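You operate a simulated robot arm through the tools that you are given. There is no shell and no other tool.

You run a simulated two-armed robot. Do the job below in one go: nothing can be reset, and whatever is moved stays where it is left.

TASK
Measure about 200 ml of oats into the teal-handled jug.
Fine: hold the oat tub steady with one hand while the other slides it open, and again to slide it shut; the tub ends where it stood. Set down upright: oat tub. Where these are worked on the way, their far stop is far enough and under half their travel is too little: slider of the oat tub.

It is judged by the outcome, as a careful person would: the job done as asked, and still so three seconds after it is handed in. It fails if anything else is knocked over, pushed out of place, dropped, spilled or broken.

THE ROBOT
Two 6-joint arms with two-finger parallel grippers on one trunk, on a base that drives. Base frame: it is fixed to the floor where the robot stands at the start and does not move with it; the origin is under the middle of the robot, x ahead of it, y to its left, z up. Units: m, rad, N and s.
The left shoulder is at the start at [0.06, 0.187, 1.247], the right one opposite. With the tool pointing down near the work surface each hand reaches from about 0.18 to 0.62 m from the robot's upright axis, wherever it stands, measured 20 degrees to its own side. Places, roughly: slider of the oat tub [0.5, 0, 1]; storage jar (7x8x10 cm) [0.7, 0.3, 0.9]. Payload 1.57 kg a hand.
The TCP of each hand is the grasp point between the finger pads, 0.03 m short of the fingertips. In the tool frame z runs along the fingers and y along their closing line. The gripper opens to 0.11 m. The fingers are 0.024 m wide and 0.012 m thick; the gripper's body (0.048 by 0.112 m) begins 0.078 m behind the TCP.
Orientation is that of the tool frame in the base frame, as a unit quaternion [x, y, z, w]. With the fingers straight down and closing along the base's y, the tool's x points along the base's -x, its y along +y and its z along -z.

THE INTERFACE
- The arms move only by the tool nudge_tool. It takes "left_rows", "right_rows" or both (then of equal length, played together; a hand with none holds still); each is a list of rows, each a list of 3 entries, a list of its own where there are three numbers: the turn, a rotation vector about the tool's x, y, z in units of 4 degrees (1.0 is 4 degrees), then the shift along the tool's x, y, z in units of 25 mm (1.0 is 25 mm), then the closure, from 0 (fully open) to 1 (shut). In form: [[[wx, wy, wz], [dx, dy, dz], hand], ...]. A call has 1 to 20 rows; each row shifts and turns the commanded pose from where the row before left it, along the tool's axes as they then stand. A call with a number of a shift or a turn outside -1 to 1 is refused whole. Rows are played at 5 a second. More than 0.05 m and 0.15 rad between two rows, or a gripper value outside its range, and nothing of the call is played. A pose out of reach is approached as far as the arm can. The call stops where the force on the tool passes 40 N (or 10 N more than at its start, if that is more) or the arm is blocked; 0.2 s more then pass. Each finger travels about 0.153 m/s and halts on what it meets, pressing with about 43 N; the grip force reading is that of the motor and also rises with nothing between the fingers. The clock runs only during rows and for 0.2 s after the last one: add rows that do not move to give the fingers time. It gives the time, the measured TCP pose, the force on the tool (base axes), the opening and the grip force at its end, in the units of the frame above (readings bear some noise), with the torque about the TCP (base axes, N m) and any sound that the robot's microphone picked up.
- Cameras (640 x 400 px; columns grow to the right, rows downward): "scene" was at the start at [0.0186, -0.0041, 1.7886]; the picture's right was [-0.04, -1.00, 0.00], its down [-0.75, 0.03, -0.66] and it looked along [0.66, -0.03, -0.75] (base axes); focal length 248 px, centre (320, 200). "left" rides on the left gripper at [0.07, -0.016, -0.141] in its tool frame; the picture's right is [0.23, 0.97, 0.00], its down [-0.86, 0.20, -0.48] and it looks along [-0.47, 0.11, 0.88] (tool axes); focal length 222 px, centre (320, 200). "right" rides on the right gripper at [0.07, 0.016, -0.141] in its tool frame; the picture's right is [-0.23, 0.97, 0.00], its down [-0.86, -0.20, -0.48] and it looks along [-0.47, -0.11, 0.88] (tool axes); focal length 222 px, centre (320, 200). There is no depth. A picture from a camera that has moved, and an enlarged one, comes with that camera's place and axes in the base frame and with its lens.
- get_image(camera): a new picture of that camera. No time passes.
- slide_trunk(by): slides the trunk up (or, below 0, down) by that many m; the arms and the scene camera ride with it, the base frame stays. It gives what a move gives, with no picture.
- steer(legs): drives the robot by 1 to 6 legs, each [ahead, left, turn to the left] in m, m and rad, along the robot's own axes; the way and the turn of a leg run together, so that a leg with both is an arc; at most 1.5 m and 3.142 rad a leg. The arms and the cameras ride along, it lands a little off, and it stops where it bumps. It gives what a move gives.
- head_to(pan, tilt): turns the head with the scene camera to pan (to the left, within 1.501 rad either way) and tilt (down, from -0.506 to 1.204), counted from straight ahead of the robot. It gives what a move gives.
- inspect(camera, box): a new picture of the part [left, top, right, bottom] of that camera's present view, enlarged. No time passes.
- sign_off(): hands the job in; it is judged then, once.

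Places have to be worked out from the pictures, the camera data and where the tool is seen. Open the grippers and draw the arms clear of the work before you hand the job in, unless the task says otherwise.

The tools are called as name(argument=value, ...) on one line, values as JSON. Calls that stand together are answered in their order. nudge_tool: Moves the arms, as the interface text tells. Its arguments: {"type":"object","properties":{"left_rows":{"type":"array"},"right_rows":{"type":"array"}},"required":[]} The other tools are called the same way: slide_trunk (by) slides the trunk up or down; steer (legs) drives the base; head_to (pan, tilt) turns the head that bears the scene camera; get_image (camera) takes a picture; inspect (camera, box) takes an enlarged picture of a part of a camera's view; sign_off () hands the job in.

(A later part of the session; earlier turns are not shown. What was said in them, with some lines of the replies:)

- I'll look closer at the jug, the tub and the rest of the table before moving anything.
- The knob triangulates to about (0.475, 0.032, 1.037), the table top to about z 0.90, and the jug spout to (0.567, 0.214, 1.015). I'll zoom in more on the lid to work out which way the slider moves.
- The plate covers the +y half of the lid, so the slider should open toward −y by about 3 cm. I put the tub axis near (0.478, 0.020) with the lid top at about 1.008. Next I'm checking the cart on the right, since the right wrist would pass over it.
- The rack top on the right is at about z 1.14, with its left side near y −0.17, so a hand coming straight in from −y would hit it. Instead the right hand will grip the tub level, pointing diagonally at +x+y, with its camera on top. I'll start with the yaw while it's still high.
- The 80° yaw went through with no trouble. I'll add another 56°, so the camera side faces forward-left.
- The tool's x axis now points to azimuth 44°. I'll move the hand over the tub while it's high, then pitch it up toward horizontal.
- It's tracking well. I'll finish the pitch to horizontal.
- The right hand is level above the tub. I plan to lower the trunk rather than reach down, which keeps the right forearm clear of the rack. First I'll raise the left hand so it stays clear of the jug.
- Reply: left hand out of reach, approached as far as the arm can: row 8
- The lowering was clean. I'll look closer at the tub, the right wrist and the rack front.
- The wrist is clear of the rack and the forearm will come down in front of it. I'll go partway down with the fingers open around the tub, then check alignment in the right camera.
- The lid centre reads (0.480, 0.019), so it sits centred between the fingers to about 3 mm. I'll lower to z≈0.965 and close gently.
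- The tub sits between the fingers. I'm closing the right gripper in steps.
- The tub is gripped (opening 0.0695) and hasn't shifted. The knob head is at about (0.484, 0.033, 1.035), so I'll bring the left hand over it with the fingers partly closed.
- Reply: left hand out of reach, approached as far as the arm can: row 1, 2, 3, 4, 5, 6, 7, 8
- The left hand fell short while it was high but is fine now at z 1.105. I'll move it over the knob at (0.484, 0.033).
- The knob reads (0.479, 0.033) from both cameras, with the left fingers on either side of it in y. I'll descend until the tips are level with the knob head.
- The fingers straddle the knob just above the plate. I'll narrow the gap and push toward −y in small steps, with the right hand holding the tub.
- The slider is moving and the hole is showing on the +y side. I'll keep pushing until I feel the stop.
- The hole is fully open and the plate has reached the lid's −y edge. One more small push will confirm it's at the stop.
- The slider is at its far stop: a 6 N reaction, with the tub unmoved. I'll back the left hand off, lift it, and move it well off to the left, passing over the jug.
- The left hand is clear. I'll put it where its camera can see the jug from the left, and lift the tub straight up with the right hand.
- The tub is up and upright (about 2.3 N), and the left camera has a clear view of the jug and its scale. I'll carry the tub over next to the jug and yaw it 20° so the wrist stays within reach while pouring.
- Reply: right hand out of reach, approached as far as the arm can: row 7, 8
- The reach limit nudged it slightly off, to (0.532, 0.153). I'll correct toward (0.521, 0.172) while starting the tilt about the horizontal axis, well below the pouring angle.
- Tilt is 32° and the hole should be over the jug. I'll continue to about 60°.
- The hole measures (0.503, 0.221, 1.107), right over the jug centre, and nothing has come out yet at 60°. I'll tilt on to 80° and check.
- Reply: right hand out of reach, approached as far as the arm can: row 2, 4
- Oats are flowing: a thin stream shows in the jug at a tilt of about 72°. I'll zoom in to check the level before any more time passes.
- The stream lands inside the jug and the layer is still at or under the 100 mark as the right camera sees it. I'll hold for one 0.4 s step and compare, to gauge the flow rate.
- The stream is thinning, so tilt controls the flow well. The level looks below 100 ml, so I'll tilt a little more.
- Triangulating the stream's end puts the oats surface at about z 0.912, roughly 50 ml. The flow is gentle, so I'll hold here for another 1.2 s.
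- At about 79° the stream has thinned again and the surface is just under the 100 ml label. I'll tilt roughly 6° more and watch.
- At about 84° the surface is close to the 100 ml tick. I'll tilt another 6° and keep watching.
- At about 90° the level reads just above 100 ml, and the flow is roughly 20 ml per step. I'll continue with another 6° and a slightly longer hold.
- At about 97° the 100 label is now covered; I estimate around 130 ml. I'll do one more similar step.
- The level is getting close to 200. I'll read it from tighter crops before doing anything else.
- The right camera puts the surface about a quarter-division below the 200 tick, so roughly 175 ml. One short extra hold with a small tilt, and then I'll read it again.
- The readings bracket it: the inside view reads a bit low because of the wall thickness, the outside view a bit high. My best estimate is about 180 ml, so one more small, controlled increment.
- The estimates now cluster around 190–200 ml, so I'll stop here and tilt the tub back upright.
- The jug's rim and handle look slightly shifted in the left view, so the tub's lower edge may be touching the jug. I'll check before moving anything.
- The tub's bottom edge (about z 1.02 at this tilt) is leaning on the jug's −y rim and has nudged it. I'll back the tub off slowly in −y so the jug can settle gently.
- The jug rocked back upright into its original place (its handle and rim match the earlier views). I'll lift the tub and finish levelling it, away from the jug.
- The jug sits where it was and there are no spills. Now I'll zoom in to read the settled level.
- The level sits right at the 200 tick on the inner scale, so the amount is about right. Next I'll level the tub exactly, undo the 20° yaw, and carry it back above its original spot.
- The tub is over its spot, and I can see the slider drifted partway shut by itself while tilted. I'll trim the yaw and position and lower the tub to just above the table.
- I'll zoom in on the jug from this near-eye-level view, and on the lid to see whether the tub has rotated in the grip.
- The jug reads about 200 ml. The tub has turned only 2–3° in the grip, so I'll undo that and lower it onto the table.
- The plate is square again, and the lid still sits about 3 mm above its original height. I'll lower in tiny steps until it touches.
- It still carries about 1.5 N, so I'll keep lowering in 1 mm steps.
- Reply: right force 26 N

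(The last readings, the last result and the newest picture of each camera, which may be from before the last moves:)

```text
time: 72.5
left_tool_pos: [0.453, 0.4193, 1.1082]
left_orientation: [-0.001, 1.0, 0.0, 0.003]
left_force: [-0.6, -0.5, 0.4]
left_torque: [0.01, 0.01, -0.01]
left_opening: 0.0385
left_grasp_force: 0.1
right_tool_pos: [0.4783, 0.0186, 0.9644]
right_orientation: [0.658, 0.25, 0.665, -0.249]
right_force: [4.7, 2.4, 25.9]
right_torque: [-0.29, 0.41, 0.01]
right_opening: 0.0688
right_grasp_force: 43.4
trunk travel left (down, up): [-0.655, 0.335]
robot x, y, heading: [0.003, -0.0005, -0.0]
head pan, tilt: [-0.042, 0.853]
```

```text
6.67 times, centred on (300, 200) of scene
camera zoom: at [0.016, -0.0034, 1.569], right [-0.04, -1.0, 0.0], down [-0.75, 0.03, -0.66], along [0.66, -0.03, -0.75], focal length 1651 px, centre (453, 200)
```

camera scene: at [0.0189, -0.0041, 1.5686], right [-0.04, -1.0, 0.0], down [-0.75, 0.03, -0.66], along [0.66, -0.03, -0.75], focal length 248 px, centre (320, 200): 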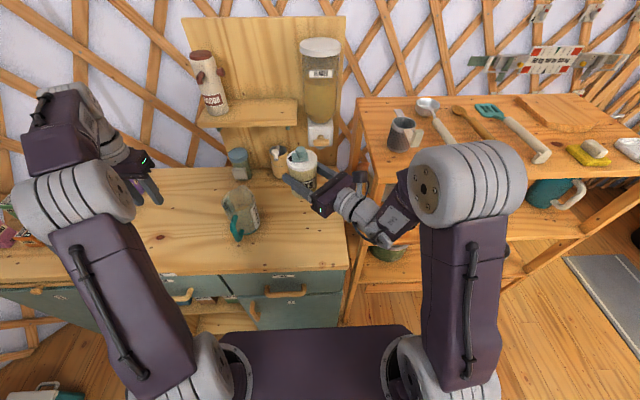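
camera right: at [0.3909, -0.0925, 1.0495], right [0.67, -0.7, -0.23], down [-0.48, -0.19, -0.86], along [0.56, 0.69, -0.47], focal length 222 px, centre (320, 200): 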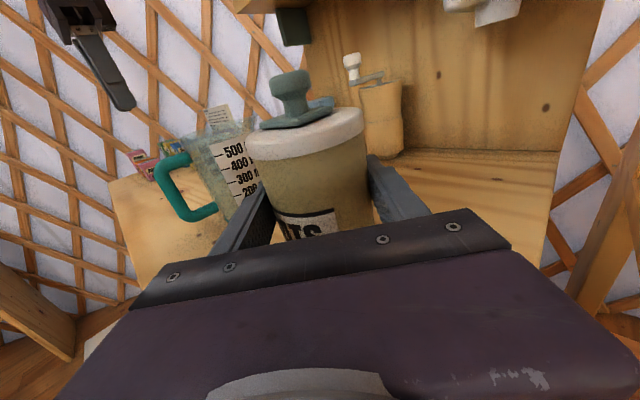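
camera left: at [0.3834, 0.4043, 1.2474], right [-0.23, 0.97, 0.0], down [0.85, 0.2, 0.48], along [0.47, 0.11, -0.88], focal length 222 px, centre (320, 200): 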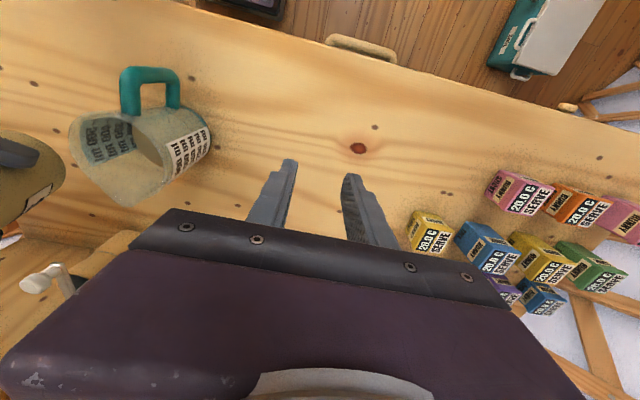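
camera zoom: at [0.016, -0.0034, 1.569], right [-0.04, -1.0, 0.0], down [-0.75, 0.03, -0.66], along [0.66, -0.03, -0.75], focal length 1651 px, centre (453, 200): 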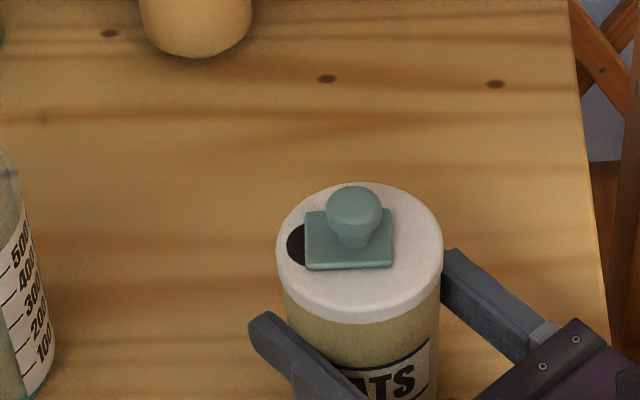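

Contact was at about z 0.964 and it's now pressing slightly, so I'll ease that off. At the same time I'll bring the left hand back over the knob, which is now around y 0.023.

nudge_tool(left_rows=[[[0, 0, 0], [-0.06, -0.933, 0], 0.6], [[0, 0, 0], [-0.06, -0.933, 0], 0.6], [[0, 0, 0], [-0.06, -0.933, 0], 0.6], [[0, 0, 0], [-0.06, -0.933, 0], 0.6], [[0, 0, 0], [-0.06, -0.933, 0], 0.6], [[0, 0, 0], [-0.06, -0.933, 0], 0.6], [[0, 0, 0], [-0.06, -0.933, 0], 0.6], [[0, 0, 0], [-0.06, -0.933, 0], 0.6], [[0, 0, 0], [-0.06, -0.933, 0], 0.6], [[0, 0, 0], [-0.06, -0.933, 0], 0.6], [[0, 0, 0], [-0.06, -0.933, 0], 0.6], [[0, 0, 0], [-0.06, -0.933, 0], 0.6], [[0, 0, 0], [-0.06, -0.933, 0], 0.6], [[0, 0, 0], [-0.06, -0.933, 0], 0.6], [[0, 0, 0], [-0.06, -0.933, 0], 0.6], [[0, 0, 0], [-0.06, -0.933, 0], 0.6], [[0, 0, 0], [-0.06, -0.933, 0], 0.6], [[0, 0, 0], [0, 0, 0], 0.6]], right_rows=[[[0, 0, 0], [0.065, 0, 0], 1], [[0, 0, 0], [0, 0, 0], 1], [[0, 0, 0], [0, 0, 0], 1], [[0, 0, 0], [0, 0, 0], 1], [[0, 0, 0], [0, 0, 0], 1], [[0, 0, 0], [0, 0, 0], 1], [[0, 0, 0], [0, 0, 0], 1], [[0, 0, 0], [0, 0, 0], 1], [[0, 0, 0], [0, 0, 0], 1], [[0, 0, 0], [0, 0, 0], 1], [[0, 0, 0], [0, 0, 0], 1], [[0, 0, 0], [0, 0, 0], 1], [[0, 0, 0], [0, 0, 0], 1], [[0, 0, 0], [0, 0, 0], 1], [[0, 0, 0], [0, 0, 0], 1], [[0, 0, 0], [0, 0, 0], 1], [[0, 0, 0], [0, 0, 0], 1], [[0, 0, 0], [0, 0, 0], 1]])

inspect(camera="scene", box=[260, 150, 340, 230])

get_image(camera="left")

get_image(camera="right")

```text
time: 76.3
left_tool_pos: [0.48, 0.0234, 1.1056]
left_orientation: [0.001, 1.0, 0.0, 0.003]
left_force: [-0.4, -0.3, 0.3]
left_torque: [0.0, 0.02, -0.01]
left_opening: 0.0441
left_grasp_force: 0.1
right_tool_pos: [0.4786, 0.0185, 0.9637]
right_orientation: [0.66, 0.25, 0.663, -0.249]
right_force: [4.3, 1.9, 20.9]
right_torque: [-0.04, 0.29, -0.05]
right_opening: 0.0689
right_grasp_force: 43.1
trunk travel left (down, up): [-0.655, 0.335]
robot x, y, heading: [-0.0019, -0.0016, -0.001]
head pan, tilt: [-0.042, 0.853]
```

```text
5.00 times, centred on (300, 190) of scene
camera zoom: at [0.017, -0.0036, 1.5687], right [-0.04, -1.0, 0.0], down [-0.75, 0.03, -0.66], along [0.66, -0.03, -0.75], focal length 1238 px, centre (420, 250)
```

zoom: 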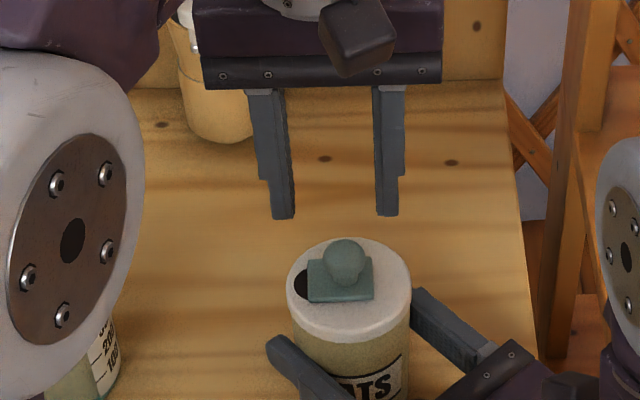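

```text
taken
camera left: at [0.4086, 0.0087, 1.2462], right [-0.23, 0.97, 0.0], down [0.85, 0.2, 0.48], along [0.47, 0.11, -0.88], focal length 222 px, centre (320, 200)
```

left: 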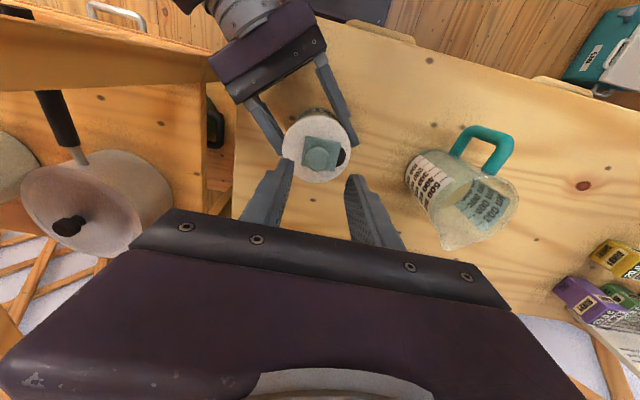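

```text
taken
camera right: at [0.3838, -0.0874, 1.0338], right [0.64, -0.73, -0.22], down [-0.49, -0.17, -0.86], along [0.59, 0.66, -0.46], focal length 222 px, centre (320, 200)
```

right: 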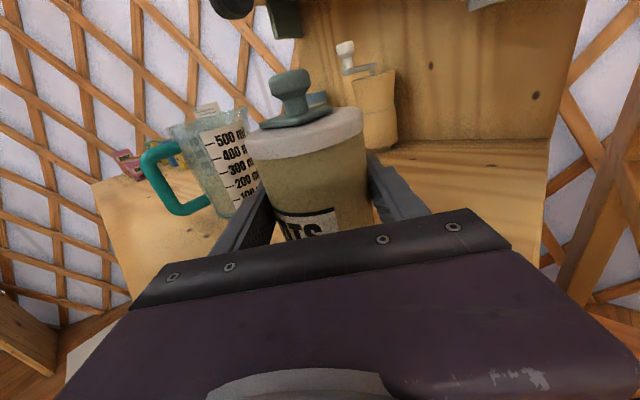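

The right hand still presses down at about 21 N, so I'll ease it up a little more. No images needed for this.

nudge_tool(right_rows=[[[0, 0, 0], [0.04, 0, 0], 1], [[0, 0, 0], [0, 0, 0], 1]])

nudge_tool(right_rows=[[[0, 0, 0], [0.03, 0, 0], 1], [[0, 0, 0], [0, 0, 0], 1]])

```text
time: 76.9
left_tool_pos: [0.4812, 0.0244, 1.1045]
left_orientation: [0.0, 1.0, 0.0, 0.002]
left_force: [0.6, -0.1, -0.2]
left_torque: [0.02, 0.01, -0.06]
left_opening: 0.0441
left_grasp_force: 0.0
right_tool_pos: [0.4785, 0.0171, 0.9633]
right_orientation: [0.662, 0.25, 0.661, -0.249]
right_force: [2.3, 3.6, 9.8]
right_torque: [0.22, -0.12, -0.07]
right_opening: 0.0693
right_grasp_force: 43.3
trunk travel left (down, up): [-0.655, 0.335]
robot x, y, heading: [-0.0033, -0.002, 0.007]
head pan, tilt: [-0.042, 0.853]
```

```text
time: 77.5
left_tool_pos: [0.4805, 0.0231, 1.1052]
left_orientation: [-0.001, 1.0, -0.001, 0.001]
left_force: [1.3, -0.5, -0.1]
left_torque: [0.03, 0.0, -0.03]
left_opening: 0.0442
left_grasp_force: 0.1
right_tool_pos: [0.48, 0.0181, 0.9644]
right_orientation: [0.662, 0.25, 0.661, -0.249]
right_force: [-0.5, -0.4, -1.2]
right_torque: [0.07, -0.02, 0.0]
right_opening: 0.069
right_grasp_force: 43.5
trunk travel left (down, up): [-0.655, 0.335]
robot x, y, heading: [0.0019, -0.0014, 0.004]
head pan, tilt: [-0.042, 0.853]
```

Pressure relieved. The knob is centred between the left fingers, so I'll lower onto it, push it to the far stop once more, and then slide it fully shut while the tub is held.

nudge_tool(left_rows=[[[0, 0, 0], [0, 0, 0.6], 0.6], [[0, 0, 0], [0, 0, 0.6], 0.6], [[0, 0, 0], [0, 0, 0.5], 0.6], [[0, 0, 0], [0, 0, 0.5], 0.6], [[0, 0, 0], [0, 0, 0], 0.66], [[0, 0, 0], [0, 0, 0], 0.66]])

get_image(camera="right")

inspect(camera="scene", box=[260, 170, 340, 230])

```text
time: 78.9
left_tool_pos: [0.4799, 0.0244, 1.0509]
left_orientation: [0.0, 1.0, 0.0, 0.002]
left_force: [0.0, -1.0, -0.7]
left_torque: [-0.01, -0.01, 0.02]
left_opening: 0.0374
left_grasp_force: 0.1
right_tool_pos: [0.4785, 0.0193, 0.9645]
right_orientation: [0.661, 0.249, 0.662, -0.248]
right_force: [0.2, 0.4, -2.2]
right_torque: [-0.02, 0.03, -0.02]
right_opening: 0.0691
right_grasp_force: 42.9
trunk travel left (down, up): [-0.655, 0.335]
robot x, y, heading: [-0.0049, -0.001, 0.003]
head pan, tilt: [-0.042, 0.853]
```

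```text
taken
camera right: at [0.3852, -0.0873, 1.0353], right [0.64, -0.73, -0.23], down [-0.49, -0.17, -0.86], along [0.59, 0.66, -0.47], focal length 222 px, centre (320, 200)
```

right: 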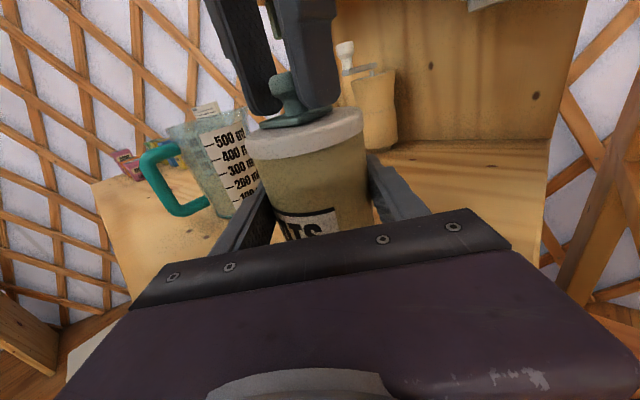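

```text
6.67 times, centred on (300, 200) of scene
camera zoom: at [0.019, -0.0042, 1.5686], right [-0.04, -1.0, 0.0], down [-0.75, 0.03, -0.66], along [0.66, -0.03, -0.75], focal length 1651 px, centre (453, 200)
```

zoom: 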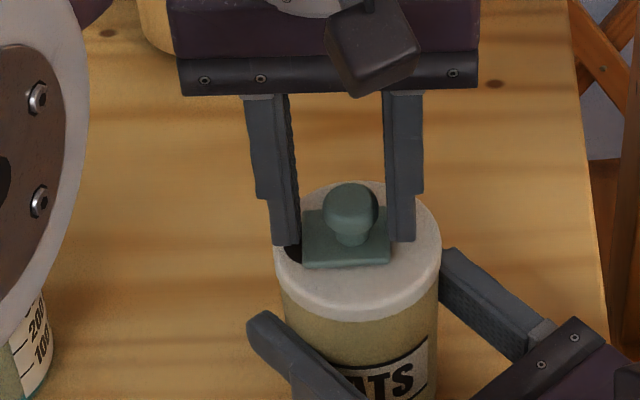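

The fingers straddle the knob, so I'll push to the open stop first.

nudge_tool(left_rows=[[[0, 0, 0], [0, -0.18, 0], 0.66], [[0, 0, 0], [0, -0.18, 0], 0.66], [[0, 0, 0], [0, -0.18, 0], 0.66], [[0, 0, 0], [0, -0.18, 0], 0.66], [[0, 0, 0], [0, -0.18, 0], 0.66], [[0, 0, 0], [0, -0.16, 0], 0.66], [[0, 0, 0], [0, -0.16, 0], 0.66], [[0, 0, 0], [0, -0.08, 0], 0.66], [[0, 0, 0], [0, 0, 0], 0.66]])

inspect(camera="scene", box=[260, 170, 340, 230])

```text
time: 80.9
left_tool_pos: [0.4809, -0.0083, 1.0501]
left_orientation: [0.0, 1.0, -0.001, 0.002]
left_force: [1.8, 3.3, -0.1]
left_torque: [0.02, -0.01, -0.03]
left_opening: 0.0403
left_grasp_force: 1.6
right_tool_pos: [0.4792, 0.0189, 0.9657]
right_orientation: [0.662, 0.249, 0.662, -0.248]
right_force: [-1.0, -2.8, -1.3]
right_torque: [0.22, -0.11, -0.01]
right_opening: 0.0691
right_grasp_force: 42.8
trunk travel left (down, up): [-0.655, 0.335]
robot x, y, heading: [0.0009, -0.0007, 0.0]
head pan, tilt: [-0.042, 0.853]
```

```text
6.67 times, centred on (300, 200) of scene
camera zoom: at [0.0189, -0.0042, 1.5686], right [-0.04, -1.0, 0.0], down [-0.75, 0.03, -0.66], along [0.66, -0.03, -0.75], focal length 1651 px, centre (453, 200)
```

zoom: 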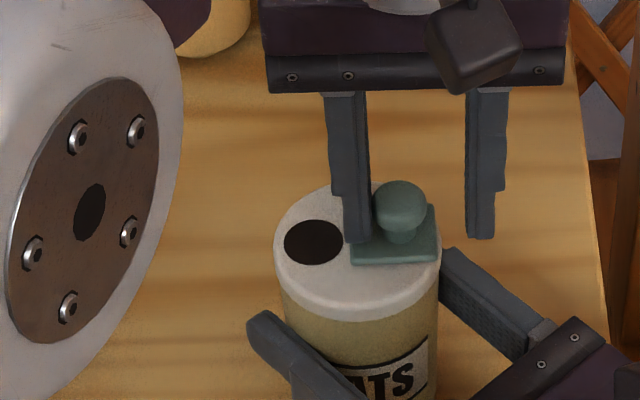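

Fully open again at the stop (3.3 N). Now I'll push +y to shut the slider, in small steps.

nudge_tool(left_rows=[[[0, 0, 0], [0, 0.2, 0], 0.66], [[0, 0, 0], [0, 0.2, 0], 0.66], [[0, 0, 0], [0, 0.2, 0], 0.66], [[0, 0, 0], [0, 0.2, 0], 0.66], [[0, 0, 0], [0, 0.2, 0], 0.66], [[0, 0, 0], [0, 0.2, 0], 0.66], [[0, 0, 0], [0, 0.2, 0], 0.66], [[0, 0, 0], [0, 0.2, 0], 0.66], [[0, 0, 0], [0, 0.15, 0], 0.66], [[0, 0, 0], [0, 0, 0], 0.66]])

inspect(camera="scene", box=[260, 170, 340, 230])

```text
time: 83.1
left_tool_pos: [0.481, 0.0349, 1.0514]
left_orientation: [0.0, 1.0, 0.0, 0.002]
left_force: [0.3, 0.1, 0.5]
left_torque: [0.01, -0.03, -0.01]
left_opening: 0.0373
left_grasp_force: 0.0
right_tool_pos: [0.479, 0.0184, 0.9649]
right_orientation: [0.661, 0.25, 0.662, -0.248]
right_force: [0.0, -0.7, -2.5]
right_torque: [-0.04, -0.01, 0.02]
right_opening: 0.0692
right_grasp_force: 43.2
trunk travel left (down, up): [-0.655, 0.335]
robot x, y, heading: [0.005, -0.0018, 0.001]
head pan, tilt: [-0.042, 0.853]
```

```text
6.67 times, centred on (300, 200) of scene
camera zoom: at [0.019, -0.0043, 1.5686], right [-0.04, -1.0, 0.0], down [-0.75, 0.03, -0.66], along [0.66, -0.03, -0.75], focal length 1651 px, centre (453, 200)
```

zoom: 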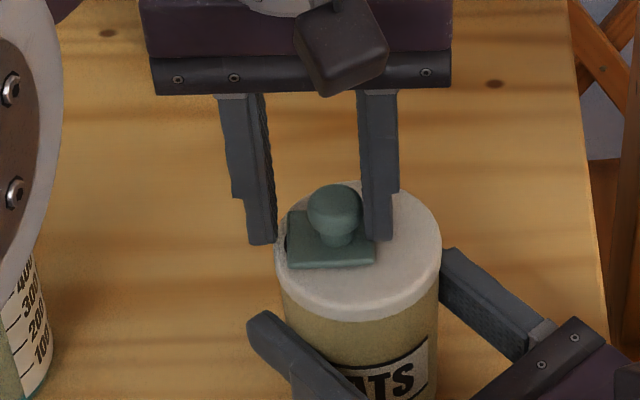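

Nearly shut, with no stop force yet. I'll keep going until it meets the closed stop.

nudge_tool(left_rows=[[[0, 0, 0], [0, 0.12, 0], 0.66], [[0, 0, 0], [0, 0.1, 0], 0.66], [[0, 0, 0], [0, 0.08, 0], 0.66], [[0, 0, 0], [0, 0, 0], 0.66]])

inspect(camera="scene", box=[260, 170, 340, 230])

get_image(camera="left")

```text
time: 84.1
left_tool_pos: [0.4821, 0.0418, 1.0508]
left_orientation: [-0.001, 1.0, 0.0, 0.001]
left_force: [0.5, -4.2, -1.3]
left_torque: [0.0, -0.01, -0.01]
left_opening: 0.0413
left_grasp_force: 2.3
right_tool_pos: [0.4799, 0.0182, 0.9651]
right_orientation: [0.661, 0.25, 0.662, -0.249]
right_force: [-0.6, 4.3, -0.7]
right_torque: [-0.36, -0.05, 0.02]
right_opening: 0.0688
right_grasp_force: 43.3
trunk travel left (down, up): [-0.655, 0.335]
robot x, y, heading: [0.0001, -0.0015, -0.003]
head pan, tilt: [-0.042, 0.853]
```

```text
6.67 times, centred on (300, 200) of scene
camera zoom: at [0.019, -0.0042, 1.5686], right [-0.04, -1.0, 0.0], down [-0.75, 0.03, -0.66], along [0.66, -0.03, -0.75], focal length 1651 px, centre (453, 200)
```

zoom: 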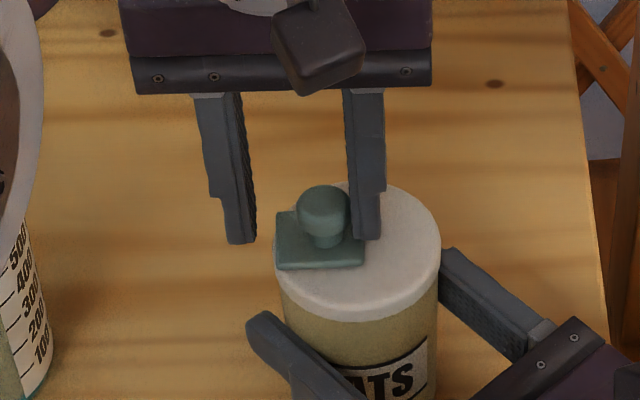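

```text
taken
camera left: at [0.4108, 0.0267, 1.1923], right [-0.23, 0.97, 0.0], down [0.85, 0.2, 0.48], along [0.47, 0.11, -0.88], focal length 222 px, centre (320, 200)
```

left: 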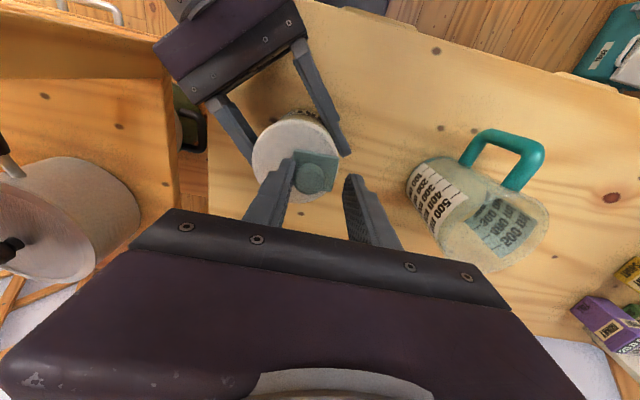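

The slider is shut against its stop (−4.2 N). I'll back off, lift the left hand, and move it away to the left.

nudge_tool(left_rows=[[[0, 0, 0], [0, -0.2, 0], 0.66], [[0, 0, 0], [0, 0, -0.5], 0.66], [[0, 0, 0], [0, 0, -0.7], 0.66], [[0, 0, 0], [0, 0, -0.7], 0.66], [[0, 0, 0], [0, 0, -0.4], 0.66], [[0, 0, 0], [0.2, 0.95, 0], 0.66], [[0, 0, 0], [0.2, 0.95, 0], 0.6], [[0, 0, 0], [0.2, 0.95, 0], 0.5], [[0, 0, 0], [0.2, 0.95, 0], 0.4], [[0, 0, 0], [0.2, 0.95, 0], 0.3], [[0, 0, 0], [0.2, 0.95, 0], 0.2], [[0, 0, 0], [0.2, 0.95, 0], 0.1], [[0, 0, 0], [0.2, 0.95, 0], 0], [[0, 0, 0], [0.2, 0.95, 0], 0], [[0, 0, 0], [0.2, 0.95, 0], 0], [[0, 0, 0], [0.2, 0.95, 0], 0], [[0, 0, 0], [0.2, 0.95, 0], 0], [[0, 0, 0], [0.2, 0.95, 0], 0], [[0, 0, 0], [0.2, 0.95, 0], 0], [[0, 0, 0], [0.2, 0.95, 0], 0]])

get_image(camera="scene")

inspect(camera="scene", box=[260, 170, 340, 230])

inspect(camera="right", box=[120, 80, 300, 230])

```text
time: 88.3
left_tool_pos: [0.4061, 0.3942, 1.1103]
left_orientation: [0.001, 1.0, -0.001, 0.002]
left_force: [0.3, 0.1, 0.5]
left_torque: [-0.01, 0.03, 0.01]
left_opening: 0.1099
left_grasp_force: 0.0
right_tool_pos: [0.4788, 0.019, 0.9652]
right_orientation: [0.661, 0.25, 0.662, -0.249]
right_force: [0.0, 0.9, -1.5]
right_torque: [0.0, -0.03, -0.04]
right_opening: 0.069
right_grasp_force: 43.2
trunk travel left (down, up): [-0.655, 0.335]
robot x, y, heading: [0.0018, 0.0011, -0.004]
head pan, tilt: [-0.042, 0.853]
```

```text
taken
camera scene: at [0.0188, -0.0032, 1.5686], right [-0.04, -1.0, 0.0], down [-0.75, 0.03, -0.66], along [0.66, -0.03, -0.75], focal length 248 px, centre (320, 200)
```

scene: 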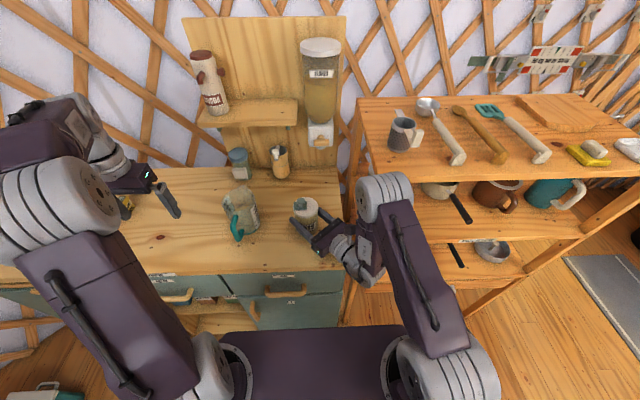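

```text
6.67 times, centred on (300, 200) of scene
camera zoom: at [0.0188, -0.0032, 1.5686], right [-0.04, -1.0, 0.0], down [-0.75, 0.03, -0.66], along [0.66, -0.03, -0.75], focal length 1651 px, centre (453, 200)
```

zoom: 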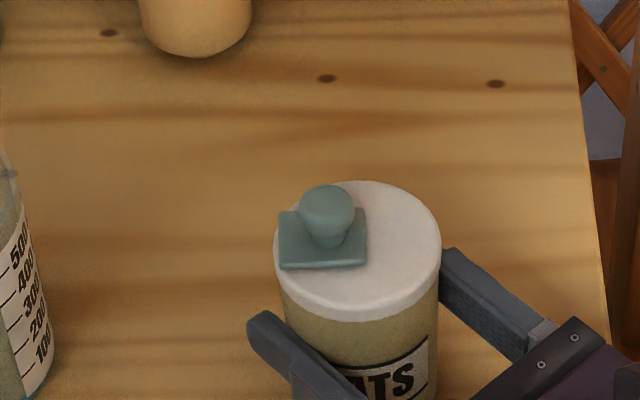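

```text
2.67 times, centred on (210, 155) of right
camera zoom: at [0.385, -0.0867, 1.0354], right [0.64, -0.73, -0.23], down [-0.49, -0.17, -0.86], along [0.59, 0.66, -0.47], focal length 592 px, centre (613, 320)
```

zoom: 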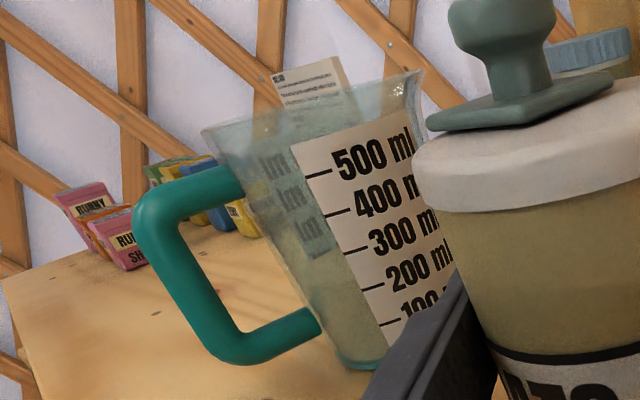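

The near-level view puts the surface between the 200 and 300 ticks, very close to 200 (about 205–210 ml). The slider is fully shut. Now I'll settle the tub by about 0.7 mm and open the right gripper gradually.

nudge_tool(right_rows=[[[0, 0, 0], [-0.03, 0, 0], 1], [[0, 0, 0], [0, 0, 0], 1], [[0, 0, 0], [0, 0, 0], 0.36], [[0, 0, 0], [0, 0, 0], 0.33], [[0, 0, 0], [0, 0, 0], 0.28], [[0, 0, 0], [0, 0, 0], 0.2], [[0, 0, 0], [0, 0, 0], 0.1], [[0, 0, 0], [0, 0, 0], 0], [[0, 0, 0], [0, 0, 0], 0]])

inspect(camera="scene", box=[240, 150, 400, 250])

get_image(camera="right")

```text
time: 90.3
left_tool_pos: [0.4065, 0.3935, 1.1095]
left_orientation: [0.0, 1.0, 0.001, 0.002]
left_force: [0.3, 1.2, 0.5]
left_torque: [0.0, 0.0, 0.0]
left_opening: 0.1102
left_grasp_force: 0.0
right_tool_pos: [0.4796, 0.0184, 0.9647]
right_orientation: [0.661, 0.25, 0.662, -0.249]
right_force: [-0.2, -0.4, 0.1]
right_torque: [0.0, -0.04, 0.0]
right_opening: 0.1098
right_grasp_force: 0.1
trunk travel left (down, up): [-0.655, 0.335]
robot x, y, heading: [-0.0006, -0.0027, -0.004]
head pan, tilt: [-0.042, 0.853]
```

```text
4.00 times, centred on (320, 200) of scene
camera zoom: at [0.0186, -0.0041, 1.5686], right [-0.04, -1.0, 0.0], down [-0.75, 0.03, -0.66], along [0.66, -0.03, -0.75], focal length 990 px, centre (320, 200)
```

zoom: 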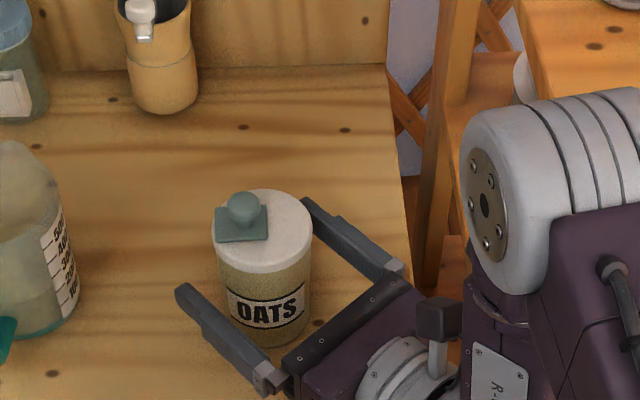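

```text
taken
camera right: at [0.3852, -0.0871, 1.0339], right [0.64, -0.73, -0.23], down [-0.49, -0.17, -0.86], along [0.59, 0.66, -0.47], focal length 222 px, centre (320, 200)
```

right: 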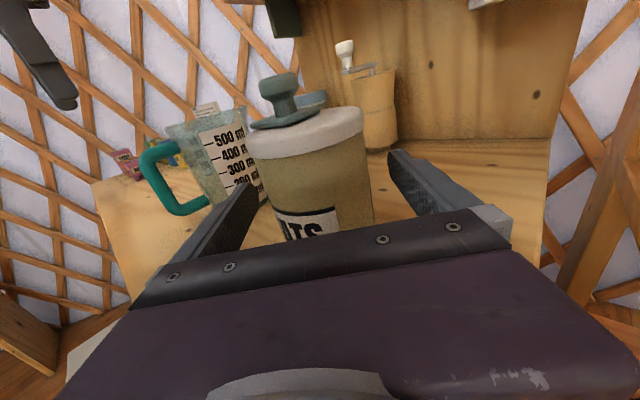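

The tub is standing upright within about 2–3 mm of its original place, slider shut. I'll lift the open right hand straight up off it.

nudge_tool(right_rows=[[[0, 0, 0], [0.4, 0, 0], 0], [[0, 0, 0], [0.5, 0, 0], 0], [[0, 0, 0], [0.6, 0, 0], 0], [[0, 0, 0], [0.7, 0, 0], 0], [[0, 0, 0], [0.8, 0, 0], 0], [[0, 0, 0], [0.8, 0, 0], 0], [[0, 0, 0], [0.8, 0, 0], 0], [[0, 0, 0], [0.8, 0, 0], 0], [[0, 0, 0], [0.8, 0, 0], 0], [[0, 0, 0], [0.8, 0, 0], 0], [[0, 0, 0], [0, 0, 0], 0]])

get_image(camera="scene")

inspect(camera="scene", box=[210, 150, 350, 250])

```text
time: 92.7
left_tool_pos: [0.4053, 0.3915, 1.1098]
left_orientation: [-0.001, 1.0, -0.001, 0.002]
left_force: [-0.1, 0.1, -0.5]
left_torque: [-0.01, 0.02, 0.03]
left_opening: 0.1098
left_grasp_force: 0.1
right_tool_pos: [0.4784, 0.0214, 1.1402]
right_orientation: [0.662, 0.249, 0.662, -0.25]
right_force: [-0.7, 0.4, -0.2]
right_torque: [0.04, 0.02, 0.0]
right_opening: 0.1101
right_grasp_force: 0.1
trunk travel left (down, up): [-0.655, 0.335]
robot x, y, heading: [-0.0025, 0.0054, 0.003]
head pan, tilt: [-0.042, 0.853]
```

```text
taken
camera scene: at [0.0191, -0.0042, 1.5686], right [-0.04, -1.0, 0.0], down [-0.75, 0.03, -0.66], along [0.66, -0.03, -0.75], focal length 248 px, centre (320, 200)
```

scene: 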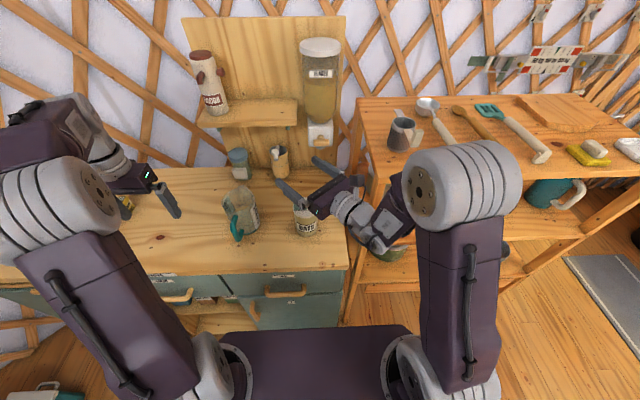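

```text
4.00 times, centred on (280, 200) of scene
camera zoom: at [0.0191, -0.0042, 1.5686], right [-0.04, -1.0, 0.0], down [-0.75, 0.03, -0.66], along [0.66, -0.03, -0.75], focal length 990 px, centre (480, 200)
```

zoom: 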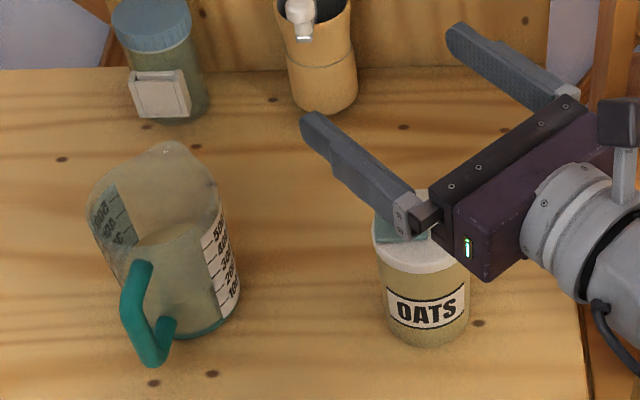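

The tub stands free. I'll raise the trunk to draw both arms well clear of the work, then do a last check.

slide_trunk(by=0.2)

get_image(camera="scene")

inspect(camera="scene", box=[210, 180, 350, 290])

```text
time: 94.9
left_tool_pos: [0.406, 0.3919, 1.31]
left_orientation: [0.0, 1.0, 0.0, 0.002]
left_force: [0.1, 0.0, 0.1]
left_torque: [-0.01, -0.01, -0.03]
left_opening: 0.1099
left_grasp_force: 0.1
right_tool_pos: [0.4796, 0.0214, 1.3403]
right_orientation: [0.662, 0.249, 0.662, -0.249]
right_force: [0.1, -0.4, 0.4]
right_torque: [-0.01, -0.02, -0.02]
right_opening: 0.1103
right_grasp_force: 0.0
trunk travel left (down, up): [-0.855, 0.135]
robot x, y, heading: [-0.0003, 0.0041, 0.001]
head pan, tilt: [-0.042, 0.853]
```

```text
taken
camera scene: at [0.0186, -0.0041, 1.7686], right [-0.04, -1.0, 0.0], down [-0.75, 0.03, -0.66], along [0.66, -0.03, -0.75], focal length 248 px, centre (320, 200)
```

scene: 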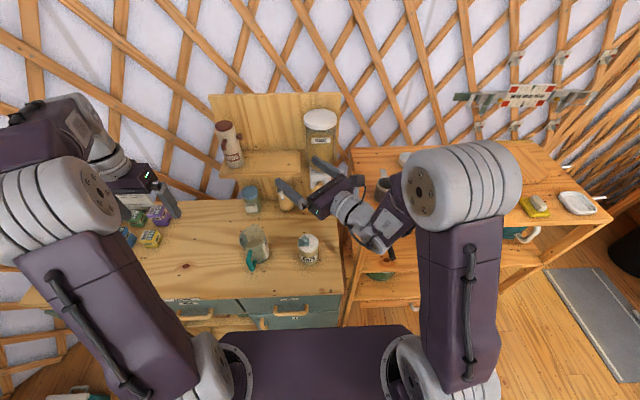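

```text
3.64 times, centred on (280, 235) of scene
camera zoom: at [0.0186, -0.0041, 1.7686], right [-0.04, -1.0, 0.0], down [-0.75, 0.03, -0.66], along [0.66, -0.03, -0.75], focal length 900 px, centre (466, 73)
```

zoom: 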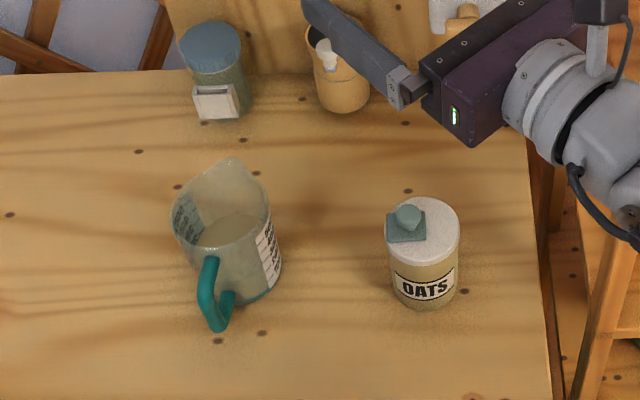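

The jug holds about 200 ml of oats. The tub stands upright in its original spot with the slider shut, nothing is spilled, and both grippers are open and clear. Handing in.

sign_off()

```text
The job is handed in.
```

I measured about 200 ml of oats into the teal-handled jug and handed the job in. My best readings put it at roughly 195–210 ml.

- **Tub:** It is upright, with the slider shut against its stop. It stands within about 2–3 mm of where it was at the start.
- **Slider:** It drifted partway shut by itself while I was pouring. After setting the tub down, I pushed it to the open stop again and then slid it fully shut, with the other hand holding the tub each time.
- **Jug:** While I was tilting the tub back, its bottom edge leaned on the jug's rim and rocked the jug slightly. I backed off slowly and the jug settled back into its original place.

I saw no oats spilled on the table. Both grippers are open and the arms are clear of the work.
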